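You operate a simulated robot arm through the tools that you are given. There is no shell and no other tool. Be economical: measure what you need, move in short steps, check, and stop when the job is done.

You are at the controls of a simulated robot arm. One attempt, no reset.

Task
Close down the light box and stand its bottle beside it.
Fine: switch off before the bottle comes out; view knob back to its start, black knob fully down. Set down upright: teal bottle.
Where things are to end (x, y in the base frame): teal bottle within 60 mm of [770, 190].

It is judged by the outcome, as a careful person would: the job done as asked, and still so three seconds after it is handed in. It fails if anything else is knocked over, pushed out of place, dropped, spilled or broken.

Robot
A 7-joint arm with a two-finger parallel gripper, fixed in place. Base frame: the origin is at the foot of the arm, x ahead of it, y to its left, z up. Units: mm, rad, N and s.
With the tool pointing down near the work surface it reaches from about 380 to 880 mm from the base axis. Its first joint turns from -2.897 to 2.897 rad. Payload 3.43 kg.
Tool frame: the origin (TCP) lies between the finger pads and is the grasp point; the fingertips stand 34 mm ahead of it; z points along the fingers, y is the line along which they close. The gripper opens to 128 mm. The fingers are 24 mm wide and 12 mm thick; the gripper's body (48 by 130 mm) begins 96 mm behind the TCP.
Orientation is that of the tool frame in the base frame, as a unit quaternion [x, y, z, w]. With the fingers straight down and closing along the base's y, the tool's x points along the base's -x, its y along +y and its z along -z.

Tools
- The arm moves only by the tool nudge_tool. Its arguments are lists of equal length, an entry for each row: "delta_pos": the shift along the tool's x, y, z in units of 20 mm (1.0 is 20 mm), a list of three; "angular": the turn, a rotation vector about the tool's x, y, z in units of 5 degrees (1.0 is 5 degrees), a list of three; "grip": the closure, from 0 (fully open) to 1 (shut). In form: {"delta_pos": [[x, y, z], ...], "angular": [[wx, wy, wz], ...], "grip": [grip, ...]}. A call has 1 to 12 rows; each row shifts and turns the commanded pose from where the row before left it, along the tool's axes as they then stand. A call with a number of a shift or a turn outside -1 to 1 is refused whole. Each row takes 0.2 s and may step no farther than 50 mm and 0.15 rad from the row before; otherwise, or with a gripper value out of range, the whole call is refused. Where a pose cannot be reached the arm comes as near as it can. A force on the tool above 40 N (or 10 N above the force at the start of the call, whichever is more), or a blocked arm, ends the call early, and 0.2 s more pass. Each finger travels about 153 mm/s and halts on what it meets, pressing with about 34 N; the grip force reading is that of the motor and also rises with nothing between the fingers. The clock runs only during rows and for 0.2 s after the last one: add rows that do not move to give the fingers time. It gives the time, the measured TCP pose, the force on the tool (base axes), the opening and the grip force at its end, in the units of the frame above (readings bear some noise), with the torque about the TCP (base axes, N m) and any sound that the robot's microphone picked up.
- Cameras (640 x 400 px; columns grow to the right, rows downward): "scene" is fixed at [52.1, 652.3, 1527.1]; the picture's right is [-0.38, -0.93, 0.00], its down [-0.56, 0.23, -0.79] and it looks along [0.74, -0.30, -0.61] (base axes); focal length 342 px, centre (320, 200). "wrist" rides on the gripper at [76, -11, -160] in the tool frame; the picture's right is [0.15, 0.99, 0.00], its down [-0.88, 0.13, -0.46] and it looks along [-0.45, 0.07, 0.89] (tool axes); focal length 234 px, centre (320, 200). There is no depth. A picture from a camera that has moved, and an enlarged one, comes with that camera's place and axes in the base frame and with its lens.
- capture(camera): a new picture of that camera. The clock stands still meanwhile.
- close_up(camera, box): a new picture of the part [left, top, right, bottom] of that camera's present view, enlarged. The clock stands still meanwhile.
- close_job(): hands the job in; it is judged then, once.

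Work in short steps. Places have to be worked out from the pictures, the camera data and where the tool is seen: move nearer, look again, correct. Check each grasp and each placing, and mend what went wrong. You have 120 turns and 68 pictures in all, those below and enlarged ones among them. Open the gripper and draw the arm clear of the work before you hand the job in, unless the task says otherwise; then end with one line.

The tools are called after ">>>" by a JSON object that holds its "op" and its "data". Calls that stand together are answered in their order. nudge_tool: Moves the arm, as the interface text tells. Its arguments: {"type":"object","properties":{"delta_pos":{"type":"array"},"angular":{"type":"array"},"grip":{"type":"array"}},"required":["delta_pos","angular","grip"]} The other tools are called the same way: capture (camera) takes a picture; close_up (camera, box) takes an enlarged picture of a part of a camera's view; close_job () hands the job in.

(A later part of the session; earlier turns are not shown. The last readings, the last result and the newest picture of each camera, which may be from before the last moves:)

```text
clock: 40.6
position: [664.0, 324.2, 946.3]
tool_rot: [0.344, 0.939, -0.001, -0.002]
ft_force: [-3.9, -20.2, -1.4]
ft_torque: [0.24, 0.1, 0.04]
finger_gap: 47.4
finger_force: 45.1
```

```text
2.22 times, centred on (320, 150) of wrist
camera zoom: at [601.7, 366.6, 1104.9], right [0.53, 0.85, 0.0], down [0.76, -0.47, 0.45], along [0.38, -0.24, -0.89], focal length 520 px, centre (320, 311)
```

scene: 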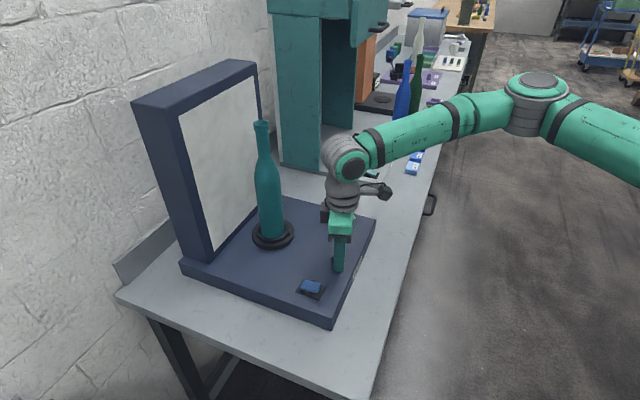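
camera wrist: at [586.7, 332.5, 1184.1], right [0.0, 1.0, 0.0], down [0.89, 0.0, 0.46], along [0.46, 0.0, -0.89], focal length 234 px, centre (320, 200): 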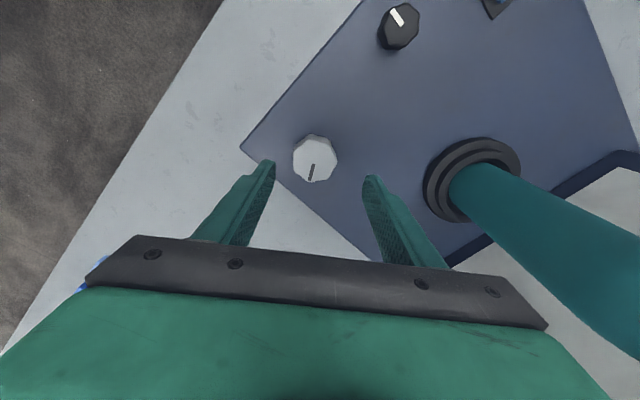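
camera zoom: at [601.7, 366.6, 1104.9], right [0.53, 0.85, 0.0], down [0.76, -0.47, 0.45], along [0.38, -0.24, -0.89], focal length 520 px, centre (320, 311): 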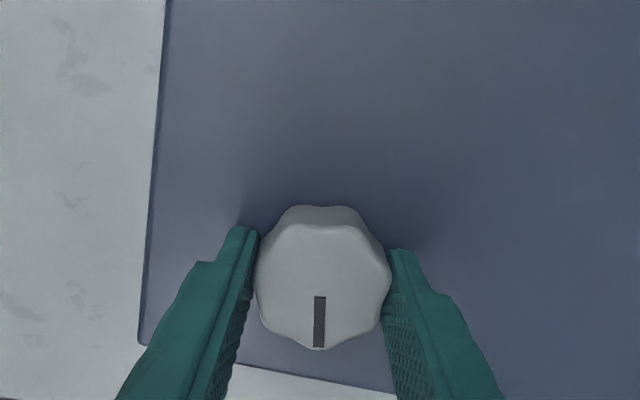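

It turns freely clockwise (pointer now about −32°), so the knob began at or within a few degrees of its counter-clockwise stop. I'm exploring further clockwise to learn its range and effect, watching for detents and sounds.

>>> {"op": "nudge_tool", "data": {"delta_pos": [[0, 0, 0], [0, 0, 0], [0, 0, 0], [0, 0, 0], [0, 0, 0], [0, 0, 0], [0, 0, 0], [0, 0, 0], [0, 0, 0], [0, 0, 0]], "angular": [[0, 0, 0.7], [0, 0, 0.7], [0, 0, 0.7], [0, 0, 0.7], [0, 0, 0.7], [0, 0, 0.7], [0, 0, 0.7], [0, 0, 0.7], [0, 0, 0.7], [0, 0, 0.7]], "grip": [0.9, 0.9, 0.9, 0.9, 0.9, 0.9, 0.9, 0.9, 0.9, 0.9]}}

>>> {"op": "capture", "data": {"camera": "wrist"}}

>>> {"op": "capture", "data": {"camera": "scene"}}

```text
clock: 42.8
position: [664.8, 324.6, 945.5]
tool_rot: [0.61, 0.792, -0.002, -0.003]
ft_force: [-9.2, -28.1, -2.7]
ft_torque: [0.34, 0.09, 0.02]
finger_gap: 47.2
finger_force: 45.0
```

```text
33 pictures are left
camera wrist: at [636.3, 396.4, 1104.7], right [0.92, 0.39, 0.0], down [0.35, -0.82, 0.45], along [0.17, -0.42, -0.89], focal length 234 px, centre (320, 200)
```

wrist: 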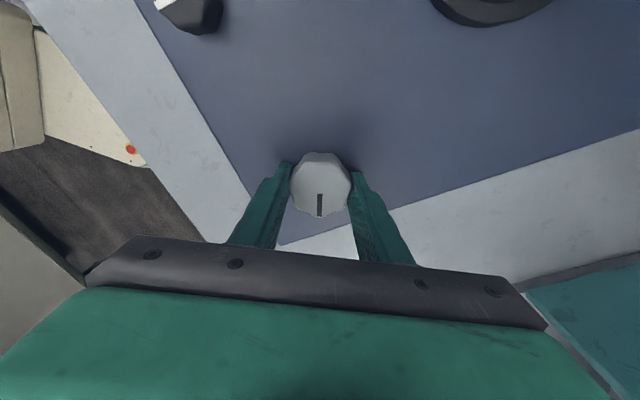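

```text
32 pictures are left
```

scene: 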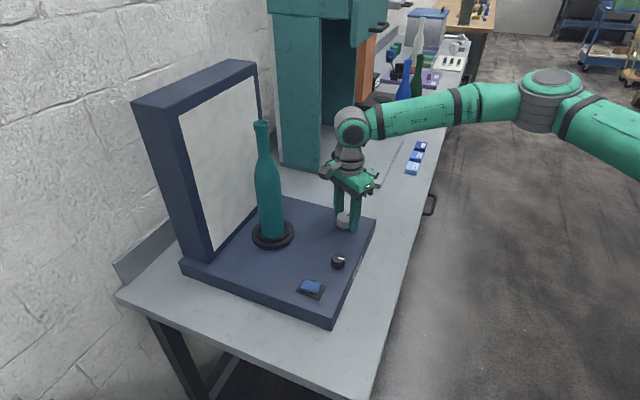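

The panel and bottle are unchanged and there's no stop yet. The black knob travelled 127° from full bright to zero, and if grey has the same travel it began at its far end with its start 127° clockwise, so I continue clockwise. Releasing and unwinding 90° to regrip.

>>> {"op": "nudge_tool", "data": {"delta_pos": [[0, 0, 0], [0, 0, 0], [0, 0, 0], [0, 0, 0], [0, 0, 0], [0, 0, 0], [0, 0, 0], [0, 0, 0], [0, 0, 0], [0, 0, 0], [0, 0, 0]], "angular": [[0, 0, 0], [0, 0, 0], [0, 0, -1], [0, 0, -1], [0, 0, -1], [0, 0, -1], [0, 0, -1], [0, 0, -1], [0, 0, -1], [0, 0, -1], [0, 0, -1]], "grip": [0.48, 0.48, 0.48, 0.48, 0.48, 0.48, 0.48, 0.48, 0.48, 0.48, 0.48]}}

>>> {"op": "nudge_tool", "data": {"delta_pos": [[0, 0, 0], [0, 0, 0], [0, 0, 0], [0, 0, 0], [0, 0, 0], [0, 0, 0], [0, 0, 0], [0, 0, 0], [0, 0, 0]], "angular": [[0, 0, -1], [0, 0, -1], [0, 0, -1], [0, 0, -1], [0, 0, -1], [0, 0, -1], [0, 0, -1], [0, 0, -1], [0, 0, -1]], "grip": [0.48, 0.48, 0.48, 0.48, 0.48, 0.48, 0.48, 0.48, 0.48]}}

>>> {"op": "close_up", "data": {"camera": "wrist", "box": [220, 60, 420, 240]}}

```text
clock: 45.2
position: [665.8, 326.2, 945.8]
tool_rot: [0.26, 0.966, -0.001, -0.001]
ft_force: [0.2, 0.2, 0.6]
ft_torque: [0.0, 0.0, -0.01]
finger_gap: 66.5
finger_force: 0.1
```

```text
clock: 47.2
position: [665.7, 325.5, 946.6]
tool_rot: [-0.129, 0.992, 0.001, -0.002]
ft_force: [-0.7, -0.6, 0.3]
ft_torque: [0.03, 0.0, 0.02]
finger_gap: 66.7
finger_force: 0.1
```

```text
2.22 times, centred on (320, 150) of wrist
camera zoom: at [596.6, 296.8, 1104.6], right [-0.4, 0.92, 0.0], down [0.82, 0.35, 0.45], along [0.42, 0.18, -0.89], focal length 520 px, centre (320, 311)
```

zoom: 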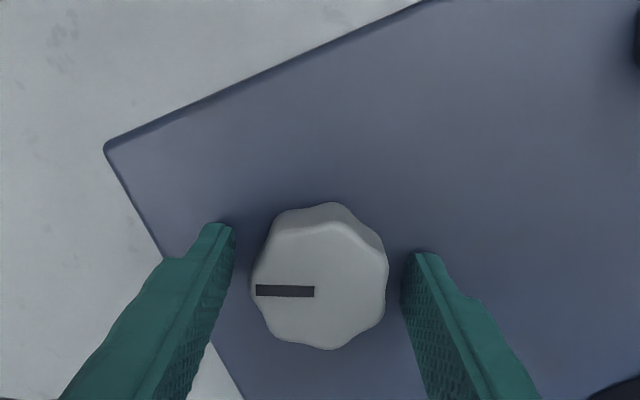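

The knob held its position and is centred between the fingers. Gripping and turning clockwise.

>>> {"op": "nudge_tool", "data": {"delta_pos": [[0, 0, 0], [0, 0, 0], [0, 0, 0], [0, 0, 0], [0, 0, 0], [0, 0, 0], [0, 0, 0], [0, 0, 0], [0, 0, 0], [0, 0, 0], [0, 0, 0]], "angular": [[0, 0, 0], [0, 0, 0], [0, 0, 0.7], [0, 0, 0.7], [0, 0, 0.7], [0, 0, 0.7], [0, 0, 0.7], [0, 0, 0.7], [0, 0, 0.7], [0, 0, 0.7], [0, 0, 0.7]], "grip": [0.6, 0.8, 0.8, 0.8, 0.8, 0.8, 0.8, 0.8, 0.8, 0.8, 0.8]}}

>>> {"op": "nudge_tool", "data": {"delta_pos": [[0, 0, 0], [0, 0, 0], [0, 0, 0], [0, 0, 0], [0, 0, 0], [0, 0, 0], [0, 0, 0], [0, 0, 0]], "angular": [[0, 0, 0.7], [0, 0, 0.7], [0, 0, 0.7], [0, 0, 0.7], [0, 0, 0.7], [0, 0, 0.7], [0, 0, 0.7], [0, 0, 0.7]], "grip": [0.8, 0.8, 0.8, 0.8, 0.8, 0.8, 0.8, 0.8]}}

>>> {"op": "close_up", "data": {"camera": "wrist", "box": [220, 60, 420, 240]}}

```text
clock: 49.6
position: [664.7, 324.5, 944.4]
tool_rot: [0.146, 0.989, 0.0, 0.0]
ft_force: [2.3, -8.3, 1.5]
ft_torque: [0.58, 0.34, 0.02]
finger_gap: 47.3
finger_force: 44.7
```

```text
clock: 51.4
position: [665.1, 324.6, 946.0]
tool_rot: [0.381, 0.925, -0.002, -0.003]
ft_force: [-2.2, -17.6, 1.8]
ft_torque: [0.39, 0.26, 0.03]
finger_gap: 46.8
finger_force: 44.7
```

```text
2.22 times, centred on (320, 150) of wrist
camera zoom: at [605.1, 371.5, 1104.6], right [0.59, 0.81, 0.0], down [0.72, -0.53, 0.45], along [0.36, -0.27, -0.89], focal length 520 px, centre (320, 311)
```

zoom: 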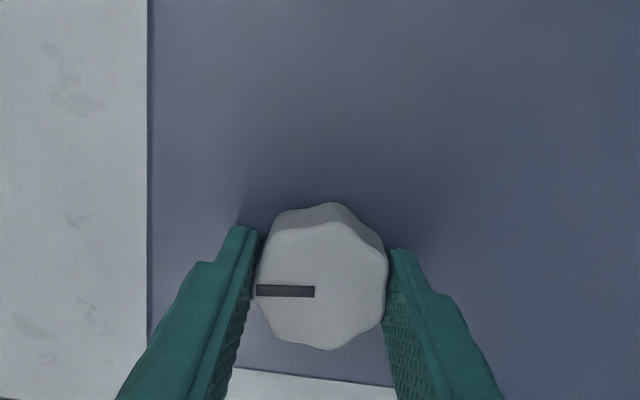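

The pointer is at about −126° and still turning freely. Continuing.

>>> {"op": "nudge_tool", "data": {"delta_pos": [[0, 0, 0], [0, 0, 0], [0, 0, 0], [0, 0, 0], [0, 0, 0], [0, 0, 0], [0, 0, 0], [0, 0, 0]], "angular": [[0, 0, 0.7], [0, 0, 0.7], [0, 0, 0.7], [0, 0, 0.7], [0, 0, 0.7], [0, 0, 0.7], [0, 0, 0.7], [0, 0, 0.7]], "grip": [0.8, 0.8, 0.8, 0.8, 0.8, 0.8, 0.8, 0.8]}}

>>> {"op": "close_up", "data": {"camera": "wrist", "box": [220, 60, 420, 240]}}

```text
clock: 53.2
position: [665.7, 324.7, 945.9]
tool_rot: [0.592, 0.806, -0.002, -0.003]
ft_force: [-21.2, -16.5, -1.3]
ft_torque: [0.28, -0.3, 0.98]
finger_gap: 47.9
finger_force: 45.1
```

```text
2.22 times, centred on (320, 150) of wrist
camera zoom: at [632.9, 396.1, 1104.9], right [0.9, 0.43, 0.0], down [0.39, -0.8, 0.45], along [0.19, -0.41, -0.89], focal length 520 px, centre (320, 311)
```

zoom: 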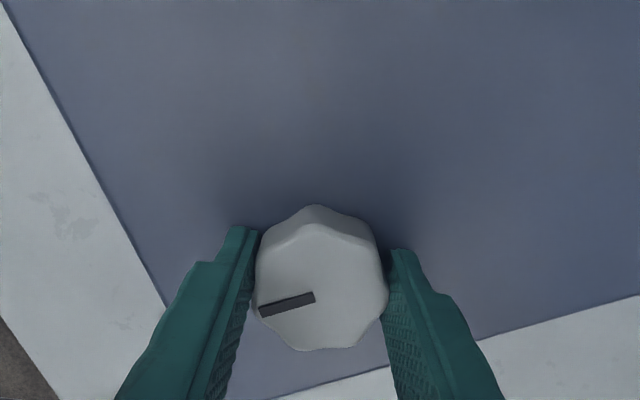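

The torque rose to 0.98 with the pointer stuck at −135°, straight toward the operator just like the black knob's zero. The view knob is back at its start. Releasing, lifting, and closing the fingers over toward the rocker.

>>> {"op": "nudge_tool", "data": {"delta_pos": [[0, 0, 0], [0, 0, 0], [0, 0, -1], [0, 0, -1], [0, 0, -1], [0, 0, -1], [0, 0, -1], [0, 0, 0], [0, 0, 0], [0, 0, 0], [0, 0, 0], [0, 0, 0]], "angular": [[0, 0, 0], [0, 0, 0], [0, 0, 0], [0, 0, 0], [0, 0, 0], [0, 0, 0], [0, 0, 0], [0, 0, -1], [0, 0, -1], [0, 0, -1], [0, 0, -1], [0, 0, -1]], "grip": [0.48, 0.48, 0.48, 0.48, 0.48, 0.48, 0.48, 0.48, 0.48, 0.48, 0.48, 0.48]}}

>>> {"op": "close_up", "data": {"camera": "scene", "box": [290, 190, 390, 310]}}

>>> {"op": "close_up", "data": {"camera": "scene", "box": [290, 270, 330, 300]}}

```text
clock: 55.8
position: [664.7, 327.1, 1045.7]
tool_rot: [0.403, 0.915, 0.0, -0.002]
ft_force: [1.0, 0.1, 0.7]
ft_torque: [-0.01, 0.01, 0.02]
finger_gap: 66.5
finger_force: 0.1
```

```text
3.33 times, centred on (340, 250) of scene
camera zoom: at [52.1, 652.3, 1527.1], right [-0.38, -0.93, 0.0], down [-0.56, 0.23, -0.79], along [0.74, -0.3, -0.61], focal length 1139 px, centre (253, 33)
```

zoom: 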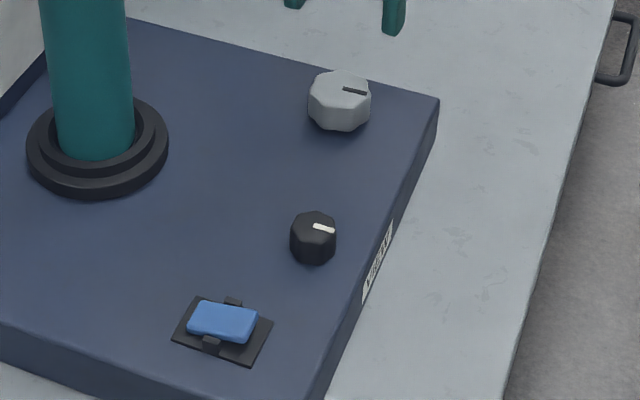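

```text
13.33 times, centred on (310, 285) of scene
camera zoom: at [52.1, 652.3, 1527.1], right [-0.38, -0.93, 0.0], down [-0.56, 0.23, -0.79], along [0.74, -0.3, -0.61], focal length 4556 px, centre (453, -933)
```

zoom: 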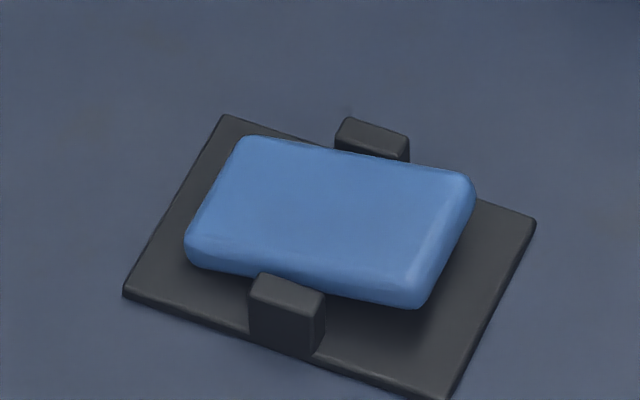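

Both pointers now face the operator. The rocker's operator-side end is raised, with a shadow under it, so that end must be pressed; the rocker centre is about (505,491). I'm moving the closed fingers above the raised end.

>>> {"op": "nudge_tool", "data": {"delta_pos": [[0.95, -0.09, 0], [0.95, -0.09, 0], [0.95, -0.09, 0], [0.95, -0.09, 0], [0.95, -0.09, 0], [0.95, -0.09, 0], [0.95, -0.09, 0], [0.95, -0.09, 0], [0.95, -0.09, 0], [0.95, -0.09, 0], [0.95, -0.09, 0], [0.95, -0.09, 0]], "angular": [[0, 0, 0], [0, 0, 0], [0, 0, 0], [0, 0, 0], [0, 0, 0], [0, 0, 0], [0, 0, 0], [0, 0, 0], [0, 0, 0], [0, 0, 0], [0, 0, 0], [0, 0, 0]], "grip": [0.48, 0.6, 0.8, 1, 1, 1, 1, 1, 1, 1, 1, 1]}}

>>> {"op": "nudge_tool", "data": {"delta_pos": [[0, 0, 1], [0, 0, 1], [0, 0, 1]], "angular": [[0, 0, 0], [0, 0, 0], [0, 0, 0]], "grip": [1, 1, 1]}}

>>> {"op": "close_up", "data": {"camera": "wrist", "box": [240, 100, 400, 240]}}

>>> {"op": "close_up", "data": {"camera": "scene", "box": [280, 230, 360, 310]}}

```text
clock: 58.4
position: [496.7, 478.9, 1046.9]
tool_rot: [0.406, 0.914, 0.0, -0.002]
ft_force: [0.8, 0.1, -0.1]
ft_torque: [0.04, -0.01, 0.02]
finger_gap: 0.0
finger_force: 33.6
```

```text
clock: 59.2
position: [494.3, 480.6, 987.4]
tool_rot: [0.403, 0.915, 0.0, -0.002]
ft_force: [0.0, 0.0, 0.2]
ft_torque: [-0.03, 0.0, 0.01]
finger_gap: 0.0
finger_force: 33.2
```

```text
2.86 times, centred on (320, 170) of wrist
camera zoom: at [436.9, 531.0, 1145.8], right [0.63, 0.78, 0.0], down [0.69, -0.56, 0.45], along [0.35, -0.29, -0.89], focal length 669 px, centre (320, 286)
```

zoom: 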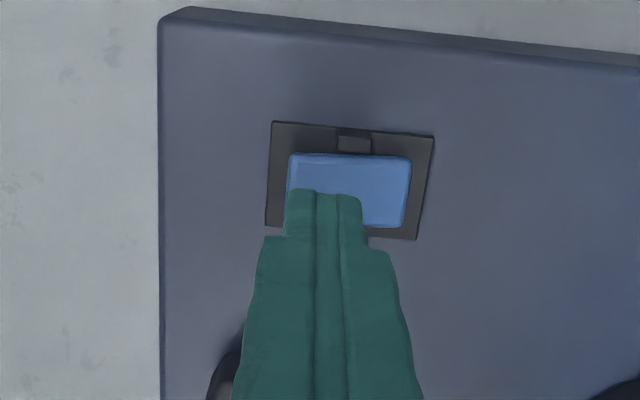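

```text
5.00 times, centred on (320, 270) of scene
camera zoom: at [52.1, 652.3, 1527.1], right [-0.38, -0.93, 0.0], down [-0.56, 0.23, -0.79], along [0.74, -0.3, -0.61], focal length 1709 px, centre (320, -150)
```

zoom: 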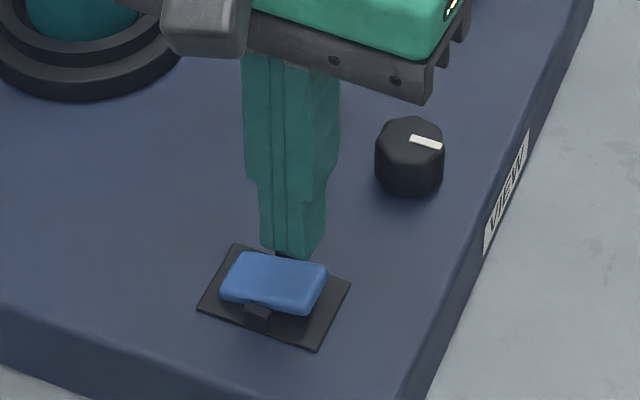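

The fingertips are lined up about 12 mm toward the raised end. I'm shifting 3 mm further out and pressing down gradually.

>>> {"op": "nudge_tool", "data": {"delta_pos": [[0, -0.15, 0.5], [0, 0, 0.5], [0, 0, 0.3], [0, 0, 0.2], [0, 0, 0.2], [0, 0, 0.2]], "angular": [[0, 0, 0], [0, 0, 0], [0, 0, 0], [0, 0, 0], [0, 0, 0], [0, 0, 0]], "grip": [1, 1, 1, 1, 1, 1]}}

>>> {"op": "close_up", "data": {"camera": "scene", "box": [280, 230, 360, 310]}}

```text
clock: 60.4
position: [490.9, 482.3, 959.5]
tool_rot: [0.402, 0.916, 0.002, 0.001]
ft_force: [7.8, -11.5, 13.1]
ft_torque: [-0.17, -0.3, -0.09]
finger_gap: 0.0
finger_force: 33.3
stopped in row 5: the force on the tool passed its limit at 51 N (the readings are from after the stop); the commanded pose is now the measured one
```

```text
5.00 times, centred on (320, 270) of scene
camera zoom: at [52.1, 652.3, 1527.1], right [-0.38, -0.93, 0.0], down [-0.56, 0.23, -0.79], along [0.74, -0.3, -0.61], focal length 1709 px, centre (320, -150)
```

zoom: 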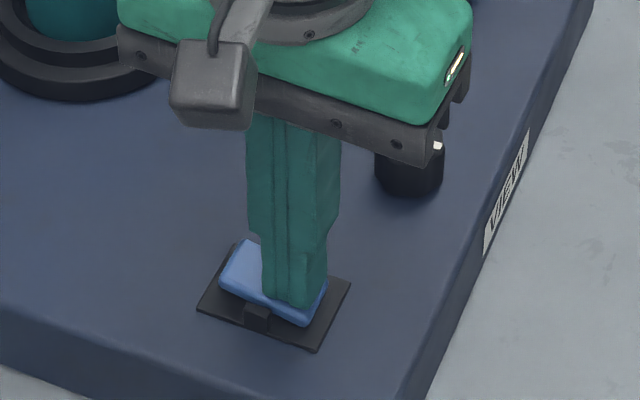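

The rocker has tipped with its front end down. Raising to check that it stays, and looking at the panel.

>>> {"op": "nudge_tool", "data": {"delta_pos": [[0, 0, -0.5], [0, 0, -1], [0, 0, -1], [0, 0, -1], [0, 0, -1]], "angular": [[0, 0, 0], [0, 0, 0], [0, 0, 0], [0, 0, 0], [0, 0, 0]], "grip": [1, 1, 1, 1, 1]}}

>>> {"op": "close_up", "data": {"camera": "scene", "box": [290, 270, 330, 300]}}

>>> {"op": "capture", "data": {"camera": "scene"}}

```text
clock: 61.6
position: [492.0, 481.3, 1047.4]
tool_rot: [0.402, 0.916, 0.001, -0.001]
ft_force: [-0.8, -1.3, -0.5]
ft_torque: [-0.01, -0.02, 0.02]
finger_gap: 0.1
finger_force: 33.1
```

```text
13.33 times, centred on (310, 285) of scene
camera zoom: at [52.1, 652.3, 1527.1], right [-0.38, -0.93, 0.0], down [-0.56, 0.23, -0.79], along [0.74, -0.3, -0.61], focal length 4556 px, centre (453, -933)
```

zoom: 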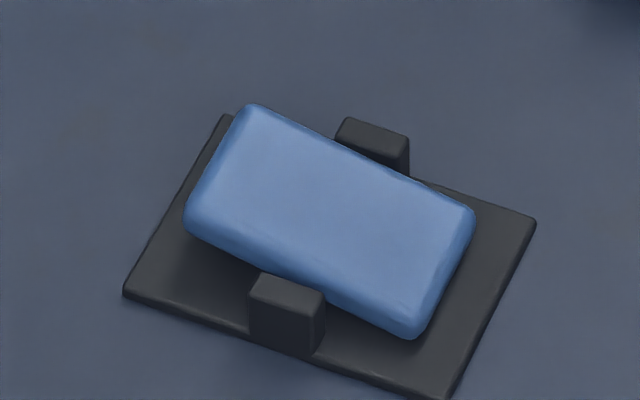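

```text
22 pictures are left
```

scene: 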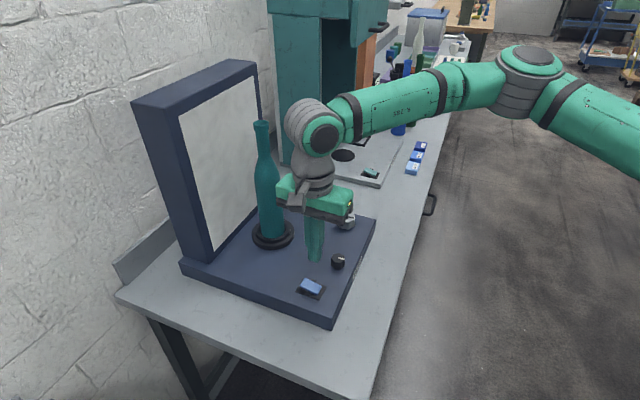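

The rocker stays flipped, so the box is off. The ring seen from three wrist views puts the bottle at (697,520) with its top near z 1227. I'm rising and turning the tool to −45° so the fingers close parallel to the panel.

>>> {"op": "nudge_tool", "data": {"delta_pos": [[0, 0, -1], [0, 0, -1], [0, 0, -1], [0, 0, -1], [0, 0, -1], [0, 0, -1], [0, 0, -1], [0, 0, -1], [0, 0, -1], [0, 0, -1], [0, 0, -1], [0, 0, -1]], "angular": [[0, 0, -1], [0, 0, -1], [0, 0, -1], [0, 0, -1], [0, 0, -1], [0, 0, -1], [0, 0, -1], [0, 0, -1], [0, 0, -1], [0, 0, -1], [0, 0, -1], [0, 0, -1]], "grip": [1, 1, 1, 1, 1, 1, 1, 1, 1, 0.8, 0.6, 0.4]}}

>>> {"op": "nudge_tool", "data": {"delta_pos": [[0, 0, 0], [0, 0, 0], [0, 0, 0], [0, 0, 0], [0, 0, 0], [0, 0, 0], [0, 0, 0]], "angular": [[0, 0, -1], [0, 0, -1], [0, 0, -1], [0, 0, -1], [0, 0, -1], [0, 0, -1], [0, 0, -0.5]], "grip": [0.3, 0.3, 0.3, 0.3, 0.3, 0.3, 0.3]}}

>>> {"op": "capture", "data": {"camera": "wrist"}}

```text
clock: 64.2
position: [491.5, 481.1, 1287.8]
tool_rot: [-0.111, 0.994, 0.002, -0.001]
ft_force: [0.5, -0.1, 0.3]
ft_torque: [0.0, 0.02, 0.0]
finger_gap: 77.0
finger_force: 0.1
```

```text
clock: 65.8
position: [489.5, 483.1, 1287.3]
tool_rot: [-0.386, 0.923, 0.002, 0.0]
ft_force: [0.0, 0.6, 0.0]
ft_torque: [0.01, -0.03, 0.01]
finger_gap: 89.8
finger_force: 0.0
```

```text
21 pictures are left
camera wrist: at [444.9, 421.9, 1446.2], right [-0.81, 0.59, 0.0], down [0.53, 0.72, 0.46], along [0.27, 0.37, -0.89], focal length 234 px, centre (320, 200)
```

wrist: 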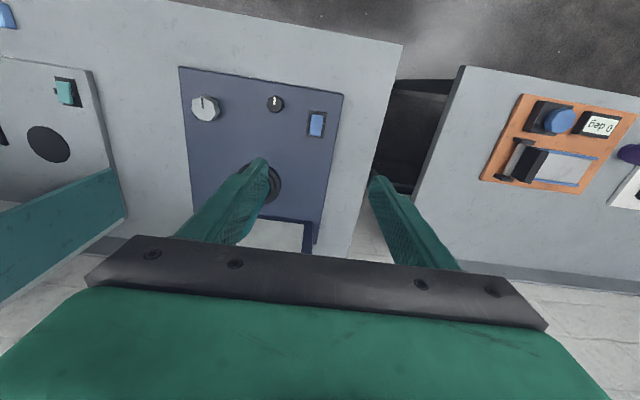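

The knobs look right from above. Moving partway toward the bottle at a safe height to refine its position.

>>> {"op": "nudge_tool", "data": {"delta_pos": [[-0.92, -0.85, -0.2], [-0.92, -0.85, -0.2], [-0.92, -0.85, -0.2], [-0.92, -0.85, 0], [-0.92, -0.85, 0], [-0.92, -0.85, 0]], "angular": [[0, 0, 0], [0, 0, 0], [0, 0, 0], [0, 0, 0], [0, 0, 0], [0, 0, 0]], "grip": [0.3, 0.3, 0.3, 0.3, 0.3, 0.3]}}

>>> {"op": "capture", "data": {"camera": "wrist"}}

>>> {"op": "capture", "data": {"camera": "scene"}}

```text
clock: 67.2
position: [641.2, 485.8, 1300.5]
tool_rot: [-0.383, 0.924, 0.002, 0.0]
ft_force: [0.9, -0.1, 0.4]
ft_torque: [0.07, 0.04, -0.03]
finger_gap: 89.7
finger_force: 0.0
```

```text
20 pictures are left
camera wrist: at [597.6, 425.3, 1458.3], right [-0.8, 0.6, 0.0], down [0.53, 0.71, 0.46], along [0.27, 0.37, -0.89], focal length 234 px, centre (320, 200)
```

wrist: 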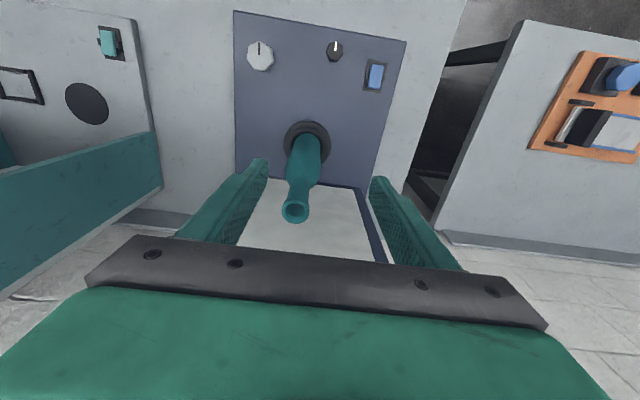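

```text
19 pictures are left
```

scene: 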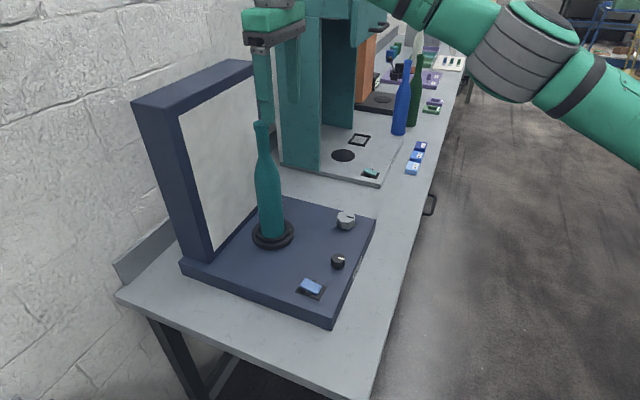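

Wrist data agree: bottle axis (699,517), top z 1227. Moving directly above it.

>>> {"op": "nudge_tool", "data": {"delta_pos": [[-0.787, -0.235, 0], [-0.787, -0.235, 0], [-0.787, -0.235, 0], [-0.787, -0.235, 0], [0, 0, 0]], "angular": [[0, 0, 0], [0, 0, 0], [0, 0, 0], [0, 0, 0], [0, 0, 0]], "grip": [0.3, 0.3, 0.3, 0.3, 0.3]}}

>>> {"op": "capture", "data": {"camera": "wrist"}}

```text
clock: 68.4
position: [642.2, 488.0, 1297.0]
tool_rot: [-0.383, 0.924, 0.001, 0.001]
ft_force: [0.2, -0.4, -0.2]
ft_torque: [0.03, 0.05, -0.02]
finger_gap: 89.6
finger_force: 0.0
out of reach, approached as far as the arm can: row 1, 2, 3, 4
```

```text
18 pictures are left
camera wrist: at [598.3, 427.3, 1455.3], right [-0.8, 0.6, 0.0], down [0.53, 0.71, 0.46], along [0.27, 0.37, -0.89], focal length 234 px, centre (320, 200)
```

wrist: 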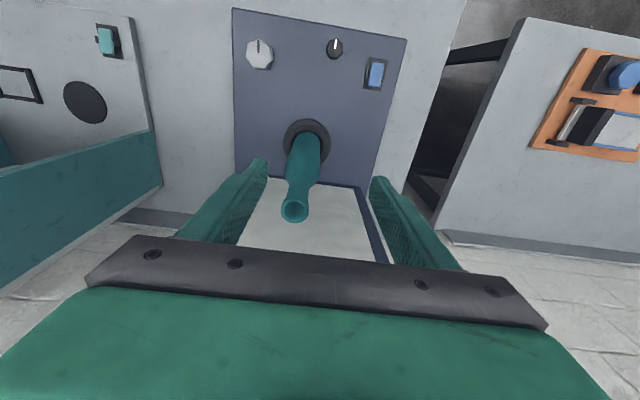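

Straight down is out of reach at that height, so I'll grasp the bottle's body with a 45° forward-tilted tool instead. First I back off along the approach direction to see where the command stands.

>>> {"op": "nudge_tool", "data": {"delta_pos": [[1, 0, 0], [1, 0, 0]], "angular": [[0, 0, 0], [0, 0, 0]], "grip": [0.3, 0.3]}}

```text
clock: 69.0
position: [614.7, 460.3, 1296.6]
tool_rot: [-0.383, 0.924, 0.001, 0.0]
ft_force: [0.0, -0.2, -0.5]
ft_torque: [-0.06, -0.06, -0.01]
finger_gap: 89.6
finger_force: 0.0
```

The command follows the measured pose. Tilting the tool 45° forward here, then descending to a standoff 150 mm short of the bottle body.

>>> {"op": "nudge_tool", "data": {"delta_pos": [[0, 0, 0], [0, 0, 0], [0, 0, 0], [0, 0, 0], [0, 0, 0], [0, 0, 0], [0, 0, 0], [0, 0, 0], [0, 0, 0]], "angular": [[0, -1, 0], [0, -1, 0], [0, -1, 0], [0, -1, 0], [0, -1, 0], [0, -1, 0], [0, -1, 0], [0, -1, 0], [0, -1, 0]], "grip": [0.3, 0.3, 0.2, 0.2, 0.1, 0.1, 0.1, 0.1, 0.1]}}

>>> {"op": "nudge_tool", "data": {"delta_pos": [[0.85, -0.12, 0.79], [0.85, -0.12, 0.79], [0.85, -0.12, 0.79], [0.85, -0.12, 0.79], [0.85, -0.12, 0.79], [0.85, -0.12, 0.79], [0.85, -0.12, 0.79], [0.85, -0.12, 0.79]], "angular": [[0, 0, 0], [0, 0, 0], [0, 0, 0], [0, 0, 0], [0, 0, 0], [0, 0, 0], [0, 0, 0], [0, 0, 0]], "grip": [0.1, 0.1, 0.1, 0.1, 0.1, 0.1, 0.1, 0.1]}}

>>> {"op": "capture", "data": {"camera": "wrist"}}

>>> {"op": "capture", "data": {"camera": "scene"}}

```text
clock: 71.0
position: [615.8, 459.9, 1297.4]
tool_rot: [-0.353, 0.853, 0.149, 0.354]
ft_force: [-0.2, 0.5, 0.0]
ft_torque: [0.0, -0.02, -0.01]
finger_gap: 115.2
finger_force: 0.1
```

```text
clock: 72.8
position: [623.3, 442.0, 1112.0]
tool_rot: [-0.353, 0.854, 0.147, 0.354]
ft_force: [0.4, 0.3, -0.2]
ft_torque: [0.04, 0.02, 0.02]
finger_gap: 115.5
finger_force: 0.0
```

```text
17 pictures are left
camera wrist: at [514.9, 317.8, 1169.3], right [-0.77, 0.63, -0.1], down [0.12, 0.3, 0.95], along [0.62, 0.72, -0.31], focal length 234 px, centre (320, 200)
```

wrist: 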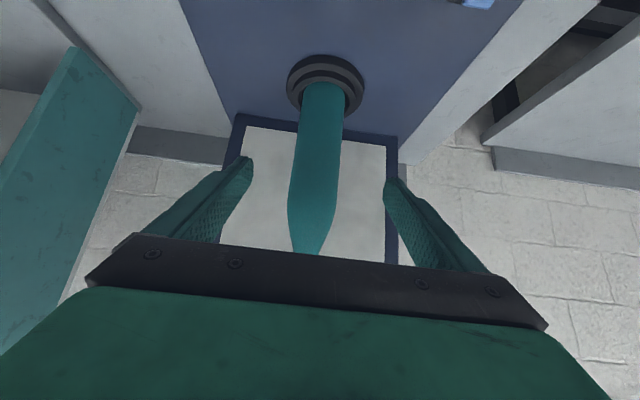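

```text
16 pictures are left
```

scene: 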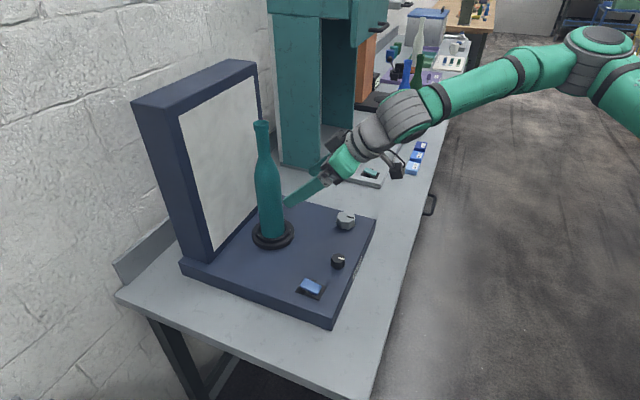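

The bottle body is centred between the open fingers. Advancing 148 mm along the tool axis to straddle it.

>>> {"op": "nudge_tool", "data": {"delta_pos": [[0, 0, 1], [0, 0, 1], [0, 0, 1], [0, 0, 1], [0, 0, 1], [0, 0, 1], [0, 0, 0.8], [0, 0, 0.6]], "angular": [[0, 0, 0], [0, 0, 0], [0, 0, 0], [0, 0, 0], [0, 0, 0], [0, 0, 0], [0, 0, 0], [0, 0, 0]], "grip": [0.1, 0.1, 0.1, 0.1, 0.1, 0.1, 0.1, 0.1]}}

>>> {"op": "capture", "data": {"camera": "wrist"}}

>>> {"op": "close_up", "data": {"camera": "scene", "box": [210, 110, 370, 260]}}

```text
clock: 74.6
position: [697.4, 517.2, 1007.0]
tool_rot: [-0.354, 0.853, 0.148, 0.355]
ft_force: [-0.1, -0.6, 0.1]
ft_torque: [0.0, 0.02, 0.0]
finger_gap: 115.3
finger_force: 0.0
```

```text
15 pictures are left
camera wrist: at [588.9, 391.9, 1064.8], right [-0.77, 0.63, -0.1], down [0.12, 0.3, 0.95], along [0.62, 0.72, -0.31], focal length 234 px, centre (320, 200)
```

wrist: 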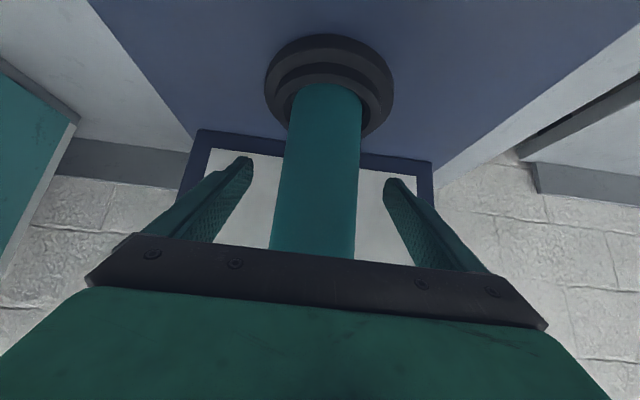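

```text
2.67 times, centred on (290, 185) of scene
camera zoom: at [52.1, 652.3, 1527.1], right [-0.38, -0.93, 0.0], down [-0.56, 0.23, -0.79], along [0.74, -0.3, -0.61], focal length 911 px, centre (400, 240)
```

zoom: 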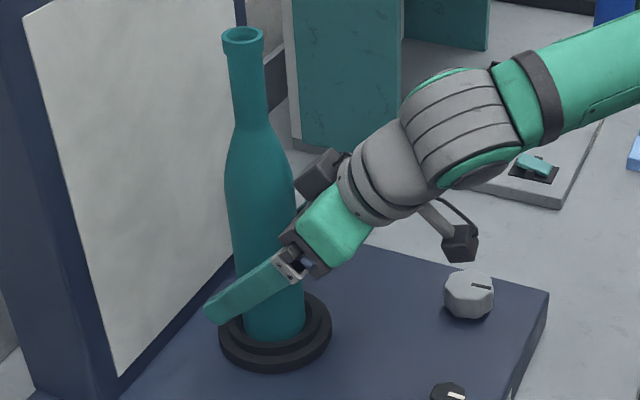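

The fingers straddle the body well above the ring. Closing gently.

>>> {"op": "nudge_tool", "data": {"delta_pos": [[0, 0, 0], [0, 0, 0], [0, 0, 0], [0, 0, 0], [0, 0, 0], [0, 0, 0]], "angular": [[0, 0, 0], [0, 0, 0], [0, 0, 0], [0, 0, 0], [0, 0, 0], [0, 0, 0]], "grip": [0.3, 0.45, 0.52, 0.58, 0.64, 0.7]}}

```text
clock: 76.0
position: [697.5, 516.9, 1006.9]
tool_rot: [-0.354, 0.853, 0.148, 0.354]
ft_force: [1.7, -3.9, 3.1]
ft_torque: [-0.59, -0.37, -0.08]
finger_gap: 59.2
finger_force: 34.2
```

Gripped at 59 mm with little side load. Lifting straight up 60 mm.

>>> {"op": "nudge_tool", "data": {"delta_pos": [[0, 0, 0], [-0.35, 0, -0.35], [-0.35, 0, -0.35], [-0.5, 0, -0.5], [-0.5, 0, -0.5], [-0.5, 0, -0.5]], "angular": [[0, 0, 0], [0, 0, 0], [0, 0, 0], [0, 0, 0], [0, 0, 0], [0, 0, 0]], "grip": [0.85, 0.85, 0.85, 0.85, 0.85, 0.85]}}

>>> {"op": "capture", "data": {"camera": "scene"}}

```text
clock: 77.4
position: [698.6, 515.9, 1069.9]
tool_rot: [-0.353, 0.854, 0.148, 0.353]
ft_force: [0.1, -0.1, -3.9]
ft_torque: [0.04, 0.0, 0.01]
finger_gap: 59.1
finger_force: 34.4
```

```text
13 pictures are left
```

scene: 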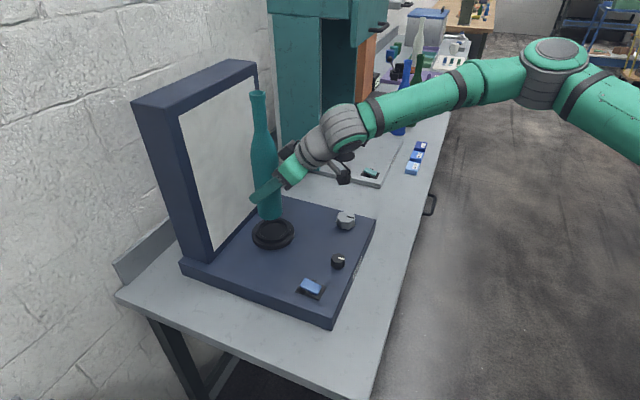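

The bottle is out and hanging upright, about 0.4 kg, with its foot near z 965. Carrying it sideways toward (768,192) at this height.

>>> {"op": "nudge_tool", "data": {"delta_pos": [[0.2, -0.4, -0.2], [0.374, -0.818, -0.374], [0.374, -0.818, -0.374], [0.374, -0.818, -0.374], [0.374, -0.818, -0.374], [0.374, -0.818, -0.374], [0.374, -0.818, -0.374], [0.374, -0.818, -0.374], [0.374, -0.818, -0.374]], "angular": [[0, 0, 0], [0, 0, 0], [0, 0, 0], [0, 0, 0], [0, 0, 0], [0, 0, 0], [0, 0, 0], [0, 0, 0], [0, 0, 0]], "grip": [0.85, 0.85, 0.85, 0.85, 0.85, 0.85, 0.85, 0.85, 0.85]}}

>>> {"op": "nudge_tool", "data": {"delta_pos": [[0.374, -0.818, -0.374], [0.374, -0.818, -0.374], [0.374, -0.818, -0.374], [0.374, -0.818, -0.374], [0.374, -0.818, -0.374], [0.374, -0.818, -0.374], [0.374, -0.818, -0.374], [0.374, -0.818, -0.374], [0.2, -0.4, -0.2]], "angular": [[0, 0, 0], [0, 0, 0], [0, 0, 0], [0, 0, 0], [0, 0, 0], [0, 0, 0], [0, 0, 0], [0, 0, 0], [0, 0, 0]], "grip": [0.85, 0.85, 0.85, 0.85, 0.85, 0.85, 0.85, 0.85, 0.85]}}

>>> {"op": "capture", "data": {"camera": "scene"}}

```text
clock: 79.4
position: [732.7, 355.1, 1069.0]
tool_rot: [-0.353, 0.854, 0.148, 0.353]
ft_force: [0.1, 0.3, -4.2]
ft_torque: [-0.01, 0.0, 0.0]
finger_gap: 59.0
finger_force: 33.4
```

```text
clock: 81.4
position: [766.7, 192.1, 1068.6]
tool_rot: [-0.353, 0.853, 0.149, 0.354]
ft_force: [-0.6, 1.4, -4.3]
ft_torque: [-0.03, 0.01, -0.02]
finger_gap: 59.1
finger_force: 33.6
```

```text
12 pictures are left
```

scene: 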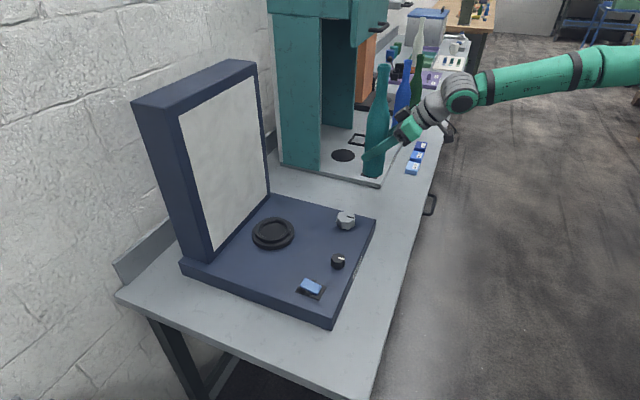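

The bottle is over the target. Lowering 60 mm, then checking the gap to the table.

>>> {"op": "nudge_tool", "data": {"delta_pos": [[0.5, 0, 0.5], [0.5, 0, 0.5], [0.5, 0, 0.5], [0.4, 0, 0.4], [0.2, 0, 0.2]], "angular": [[0, 0, 0], [0, 0, 0], [0, 0, 0], [0, 0, 0], [0, 0, 0]], "grip": [0.85, 0.85, 0.85, 0.85, 0.85]}}

>>> {"op": "close_up", "data": {"camera": "scene", "box": [310, 110, 450, 230]}}

```text
clock: 82.6
position: [767.6, 191.0, 1008.7]
tool_rot: [-0.354, 0.853, 0.149, 0.353]
ft_force: [-0.2, 0.3, -4.7]
ft_torque: [0.0, -0.01, -0.02]
finger_gap: 58.9
finger_force: 33.9
```

```text
3.33 times, centred on (380, 170) of scene
camera zoom: at [52.1, 652.3, 1527.1], right [-0.38, -0.93, 0.0], down [-0.56, 0.23, -0.79], along [0.74, -0.3, -0.61], focal length 1139 px, centre (120, 300)
```

zoom: 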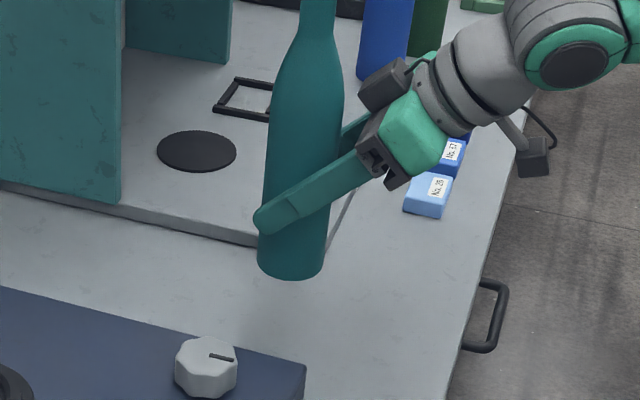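

It is still clear of the table. Lowering in small steps while watching the vertical force.

>>> {"op": "nudge_tool", "data": {"delta_pos": [[0.14, 0, 0.14], [0.14, 0, 0.14], [0.14, 0, 0.14], [0, 0, 0]], "angular": [[0, 0, 0], [0, 0, 0], [0, 0, 0], [0, 0, 0]], "grip": [0.85, 0.85, 0.85, 0.85]}}

>>> {"op": "nudge_tool", "data": {"delta_pos": [[0.1, 0, 0.1], [0.1, 0, 0.1], [0.1, 0, 0.1], [0, 0, 0]], "angular": [[0, 0, 0], [0, 0, 0], [0, 0, 0], [0, 0, 0]], "grip": [0.85, 0.85, 0.85, 0.85]}}

```text
clock: 83.6
position: [767.2, 192.3, 995.9]
tool_rot: [-0.354, 0.853, 0.149, 0.353]
ft_force: [0.6, 0.3, -4.1]
ft_torque: [-0.03, 0.01, 0.0]
finger_gap: 58.9
finger_force: 34.6
```

```text
clock: 84.6
position: [767.3, 191.7, 987.7]
tool_rot: [-0.353, 0.853, 0.148, 0.355]
ft_force: [-0.1, -0.1, -4.8]
ft_torque: [-0.03, 0.03, -0.01]
finger_gap: 59.2
finger_force: 34.1
```

No contact yet at TCP z 988. Continuing.

>>> {"op": "nudge_tool", "data": {"delta_pos": [[0.1, 0, 0.1], [0.1, 0, 0.1], [0, 0, 0]], "angular": [[0, 0, 0], [0, 0, 0], [0, 0, 0]], "grip": [0.85, 0.85, 0.85]}}

>>> {"op": "close_up", "data": {"camera": "scene", "box": [310, 110, 450, 230]}}

```text
clock: 85.4
position: [766.8, 191.6, 983.0]
tool_rot: [-0.354, 0.853, 0.148, 0.354]
ft_force: [-0.3, -0.1, -4.5]
ft_torque: [0.0, 0.03, 0.0]
finger_gap: 59.0
finger_force: 33.5
```

```text
3.33 times, centred on (380, 170) of scene
camera zoom: at [52.1, 652.3, 1527.1], right [-0.38, -0.93, 0.0], down [-0.56, 0.23, -0.79], along [0.74, -0.3, -0.61], focal length 1139 px, centre (120, 300)
```

zoom: 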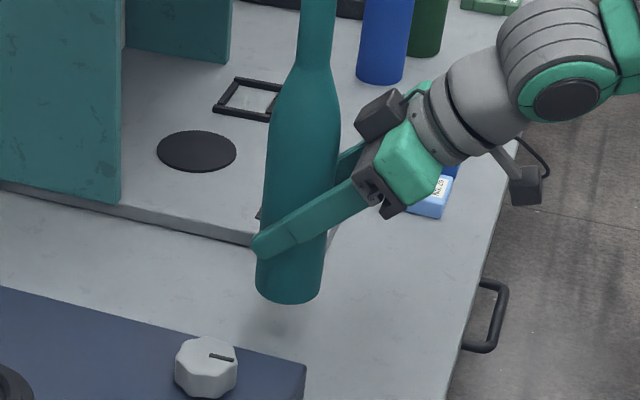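

A shadow shows roughly 20 mm of gap left. Lowering 12 mm, then in small steps.

>>> {"op": "nudge_tool", "data": {"delta_pos": [[0.14, 0, 0.14], [0.14, 0, 0.14], [0.14, 0, 0.14], [0, 0, 0]], "angular": [[0, 0, 0], [0, 0, 0], [0, 0, 0], [0, 0, 0]], "grip": [0.85, 0.85, 0.85, 0.85]}}

>>> {"op": "nudge_tool", "data": {"delta_pos": [[0.07, 0, 0.07], [0.07, 0, 0.07], [0.07, 0, 0.07], [0, 0, 0]], "angular": [[0, 0, 0], [0, 0, 0], [0, 0, 0], [0, 0, 0]], "grip": [0.85, 0.85, 0.85, 0.85]}}

```text
clock: 86.4
position: [766.0, 190.9, 971.5]
tool_rot: [-0.354, 0.853, 0.148, 0.353]
ft_force: [0.1, 0.3, -3.7]
ft_torque: [0.0, 0.0, -0.02]
finger_gap: 59.2
finger_force: 33.8
```

```text
clock: 87.4
position: [767.6, 193.6, 964.3]
tool_rot: [-0.354, 0.853, 0.149, 0.354]
ft_force: [-0.3, 0.2, -4.0]
ft_torque: [0.02, 0.0, 0.01]
finger_gap: 59.1
finger_force: 33.8
```

Still hanging freely. Continuing in 2 mm rows.

>>> {"op": "nudge_tool", "data": {"delta_pos": [[0.07, 0, 0.07], [0.07, 0, 0.07], [0.07, 0, 0.07], [0, 0, 0]], "angular": [[0, 0, 0], [0, 0, 0], [0, 0, 0], [0, 0, 0]], "grip": [0.85, 0.85, 0.85, 0.85]}}

>>> {"op": "close_up", "data": {"camera": "scene", "box": [310, 130, 450, 250]}}

```text
clock: 88.4
position: [767.2, 191.6, 958.5]
tool_rot: [-0.353, 0.854, 0.148, 0.353]
ft_force: [-1.1, -0.9, -4.7]
ft_torque: [0.0, 0.0, 0.01]
finger_gap: 59.1
finger_force: 34.4
```

```text
3.33 times, centred on (380, 190) of scene
camera zoom: at [52.1, 652.3, 1527.1], right [-0.38, -0.93, 0.0], down [-0.56, 0.23, -0.79], along [0.74, -0.3, -0.61], focal length 1139 px, centre (120, 233)
```

zoom: 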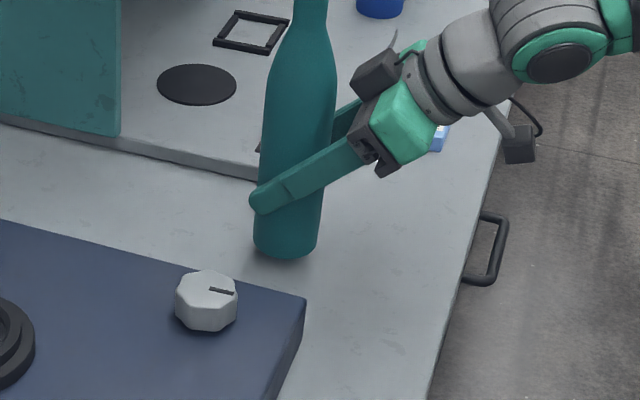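

The shadow has nearly closed on the foot. Continuing in fine steps.

>>> {"op": "nudge_tool", "data": {"delta_pos": [[0.05, 0, 0.05], [0.05, 0, 0.05], [0.05, 0, 0.05], [0, 0, 0]], "angular": [[0, 0, 0], [0, 0, 0], [0, 0, 0], [0, 0, 0]], "grip": [0.85, 0.85, 0.85, 0.85]}}

>>> {"op": "nudge_tool", "data": {"delta_pos": [[0.05, 0, 0.05], [0.05, 0, 0.05], [0, 0, 0]], "angular": [[0, 0, 0], [0, 0, 0], [0, 0, 0]], "grip": [0.85, 0.85, 0.85]}}

```text
clock: 89.4
position: [768.0, 191.0, 954.2]
tool_rot: [-0.353, 0.854, 0.147, 0.354]
ft_force: [-0.1, 0.6, -3.9]
ft_torque: [-0.01, -0.01, 0.01]
finger_gap: 58.9
finger_force: 33.4
```

```text
clock: 90.2
position: [766.8, 192.7, 951.9]
tool_rot: [-0.353, 0.853, 0.149, 0.353]
ft_force: [-0.1, 0.2, -4.6]
ft_torque: [0.02, 0.02, 0.0]
finger_gap: 59.0
finger_force: 33.5
```

No contact yet. Two more fine steps.

>>> {"op": "nudge_tool", "data": {"delta_pos": [[0.05, 0, 0.05], [0.05, 0, 0.05], [0, 0, 0]], "angular": [[0, 0, 0], [0, 0, 0], [0, 0, 0]], "grip": [0.85, 0.85, 0.85]}}

>>> {"op": "nudge_tool", "data": {"delta_pos": [[0.05, 0, 0.05], [0.05, 0, 0.05], [0, 0, 0]], "angular": [[0, 0, 0], [0, 0, 0], [0, 0, 0]], "grip": [0.85, 0.85, 0.85]}}

>>> {"op": "close_up", "data": {"camera": "scene", "box": [340, 170, 420, 240]}}

```text
clock: 91.0
position: [767.6, 192.8, 948.8]
tool_rot: [-0.354, 0.853, 0.148, 0.354]
ft_force: [0.7, 0.4, -3.9]
ft_torque: [-0.03, 0.0, -0.03]
finger_gap: 59.3
finger_force: 33.6
```

```text
clock: 91.8
position: [766.5, 192.1, 945.8]
tool_rot: [-0.354, 0.853, 0.149, 0.354]
ft_force: [-0.6, 0.2, -4.9]
ft_torque: [0.03, 0.03, -0.02]
finger_gap: 59.3
finger_force: 34.2
```

```text
5.71 times, centred on (380, 205) of scene
camera zoom: at [52.1, 652.3, 1527.1], right [-0.38, -0.93, 0.0], down [-0.56, 0.23, -0.79], along [0.74, -0.3, -0.61], focal length 1953 px, centre (-23, 171)
```

zoom: 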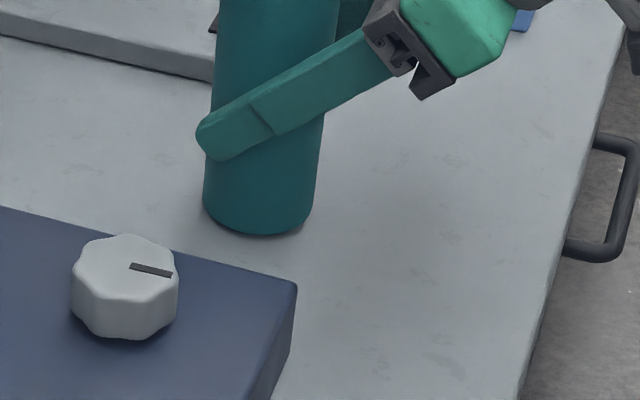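

Almost down. Going on in fine steps until the force changes.

>>> {"op": "nudge_tool", "data": {"delta_pos": [[0.05, 0, 0.05], [0.05, 0, 0.05], [0, 0, 0]], "angular": [[0, 0, 0], [0, 0, 0], [0, 0, 0]], "grip": [0.85, 0.85, 0.85]}}

>>> {"op": "nudge_tool", "data": {"delta_pos": [[0.04, 0, 0.04], [0.04, 0, 0.04], [0, 0, 0]], "angular": [[0, 0, 0], [0, 0, 0], [0, 0, 0]], "grip": [0.85, 0.85, 0.85]}}

```text
clock: 92.6
position: [767.0, 192.9, 943.3]
tool_rot: [-0.353, 0.854, 0.148, 0.353]
ft_force: [0.0, -0.1, -5.5]
ft_torque: [-0.02, -0.02, 0.0]
finger_gap: 58.8
finger_force: 33.9
```

```text
clock: 93.4
position: [766.3, 192.7, 940.3]
tool_rot: [-0.353, 0.854, 0.148, 0.353]
ft_force: [0.1, 0.2, -3.7]
ft_torque: [-0.02, 0.0, -0.01]
finger_gap: 59.0
finger_force: 34.0
```

Still no contact. Continuing.

>>> {"op": "nudge_tool", "data": {"delta_pos": [[0.05, 0, 0.05], [0.05, 0, 0.05], [0, 0, 0]], "angular": [[0, 0, 0], [0, 0, 0], [0, 0, 0]], "grip": [0.85, 0.85, 0.85]}}

>>> {"op": "nudge_tool", "data": {"delta_pos": [[0.05, 0, 0.05], [0.05, 0, 0.05], [0, 0, 0]], "angular": [[0, 0, 0], [0, 0, 0], [0, 0, 0]], "grip": [0.85, 0.85, 0.85]}}

>>> {"op": "close_up", "data": {"camera": "scene", "box": [340, 170, 420, 240]}}

```text
clock: 94.2
position: [767.5, 192.8, 941.5]
tool_rot: [-0.354, 0.852, 0.149, 0.356]
ft_force: [-1.7, -1.6, 16.9]
ft_torque: [-0.26, 0.05, -0.17]
finger_gap: 58.9
finger_force: 33.9
```

```text
clock: 95.0
position: [766.7, 192.7, 937.1]
tool_rot: [-0.353, 0.854, 0.147, 0.353]
ft_force: [0.5, -0.8, 20.0]
ft_torque: [-0.09, -0.35, -0.21]
finger_gap: 58.4
finger_force: 33.7
```

```text
5.71 times, centred on (380, 205) of scene
camera zoom: at [52.1, 652.3, 1527.1], right [-0.38, -0.93, 0.0], down [-0.56, 0.23, -0.79], along [0.74, -0.3, -0.61], focal length 1953 px, centre (-23, 171)
```

zoom: 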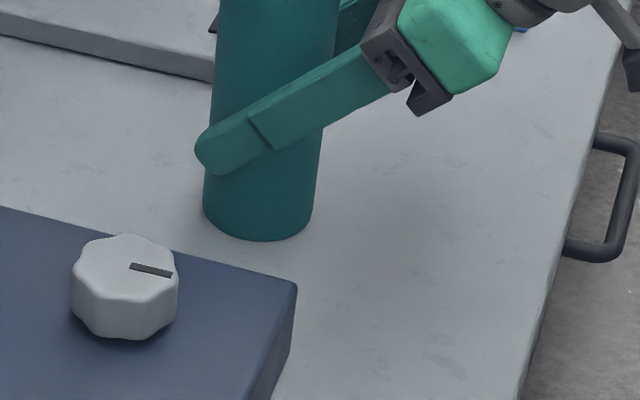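

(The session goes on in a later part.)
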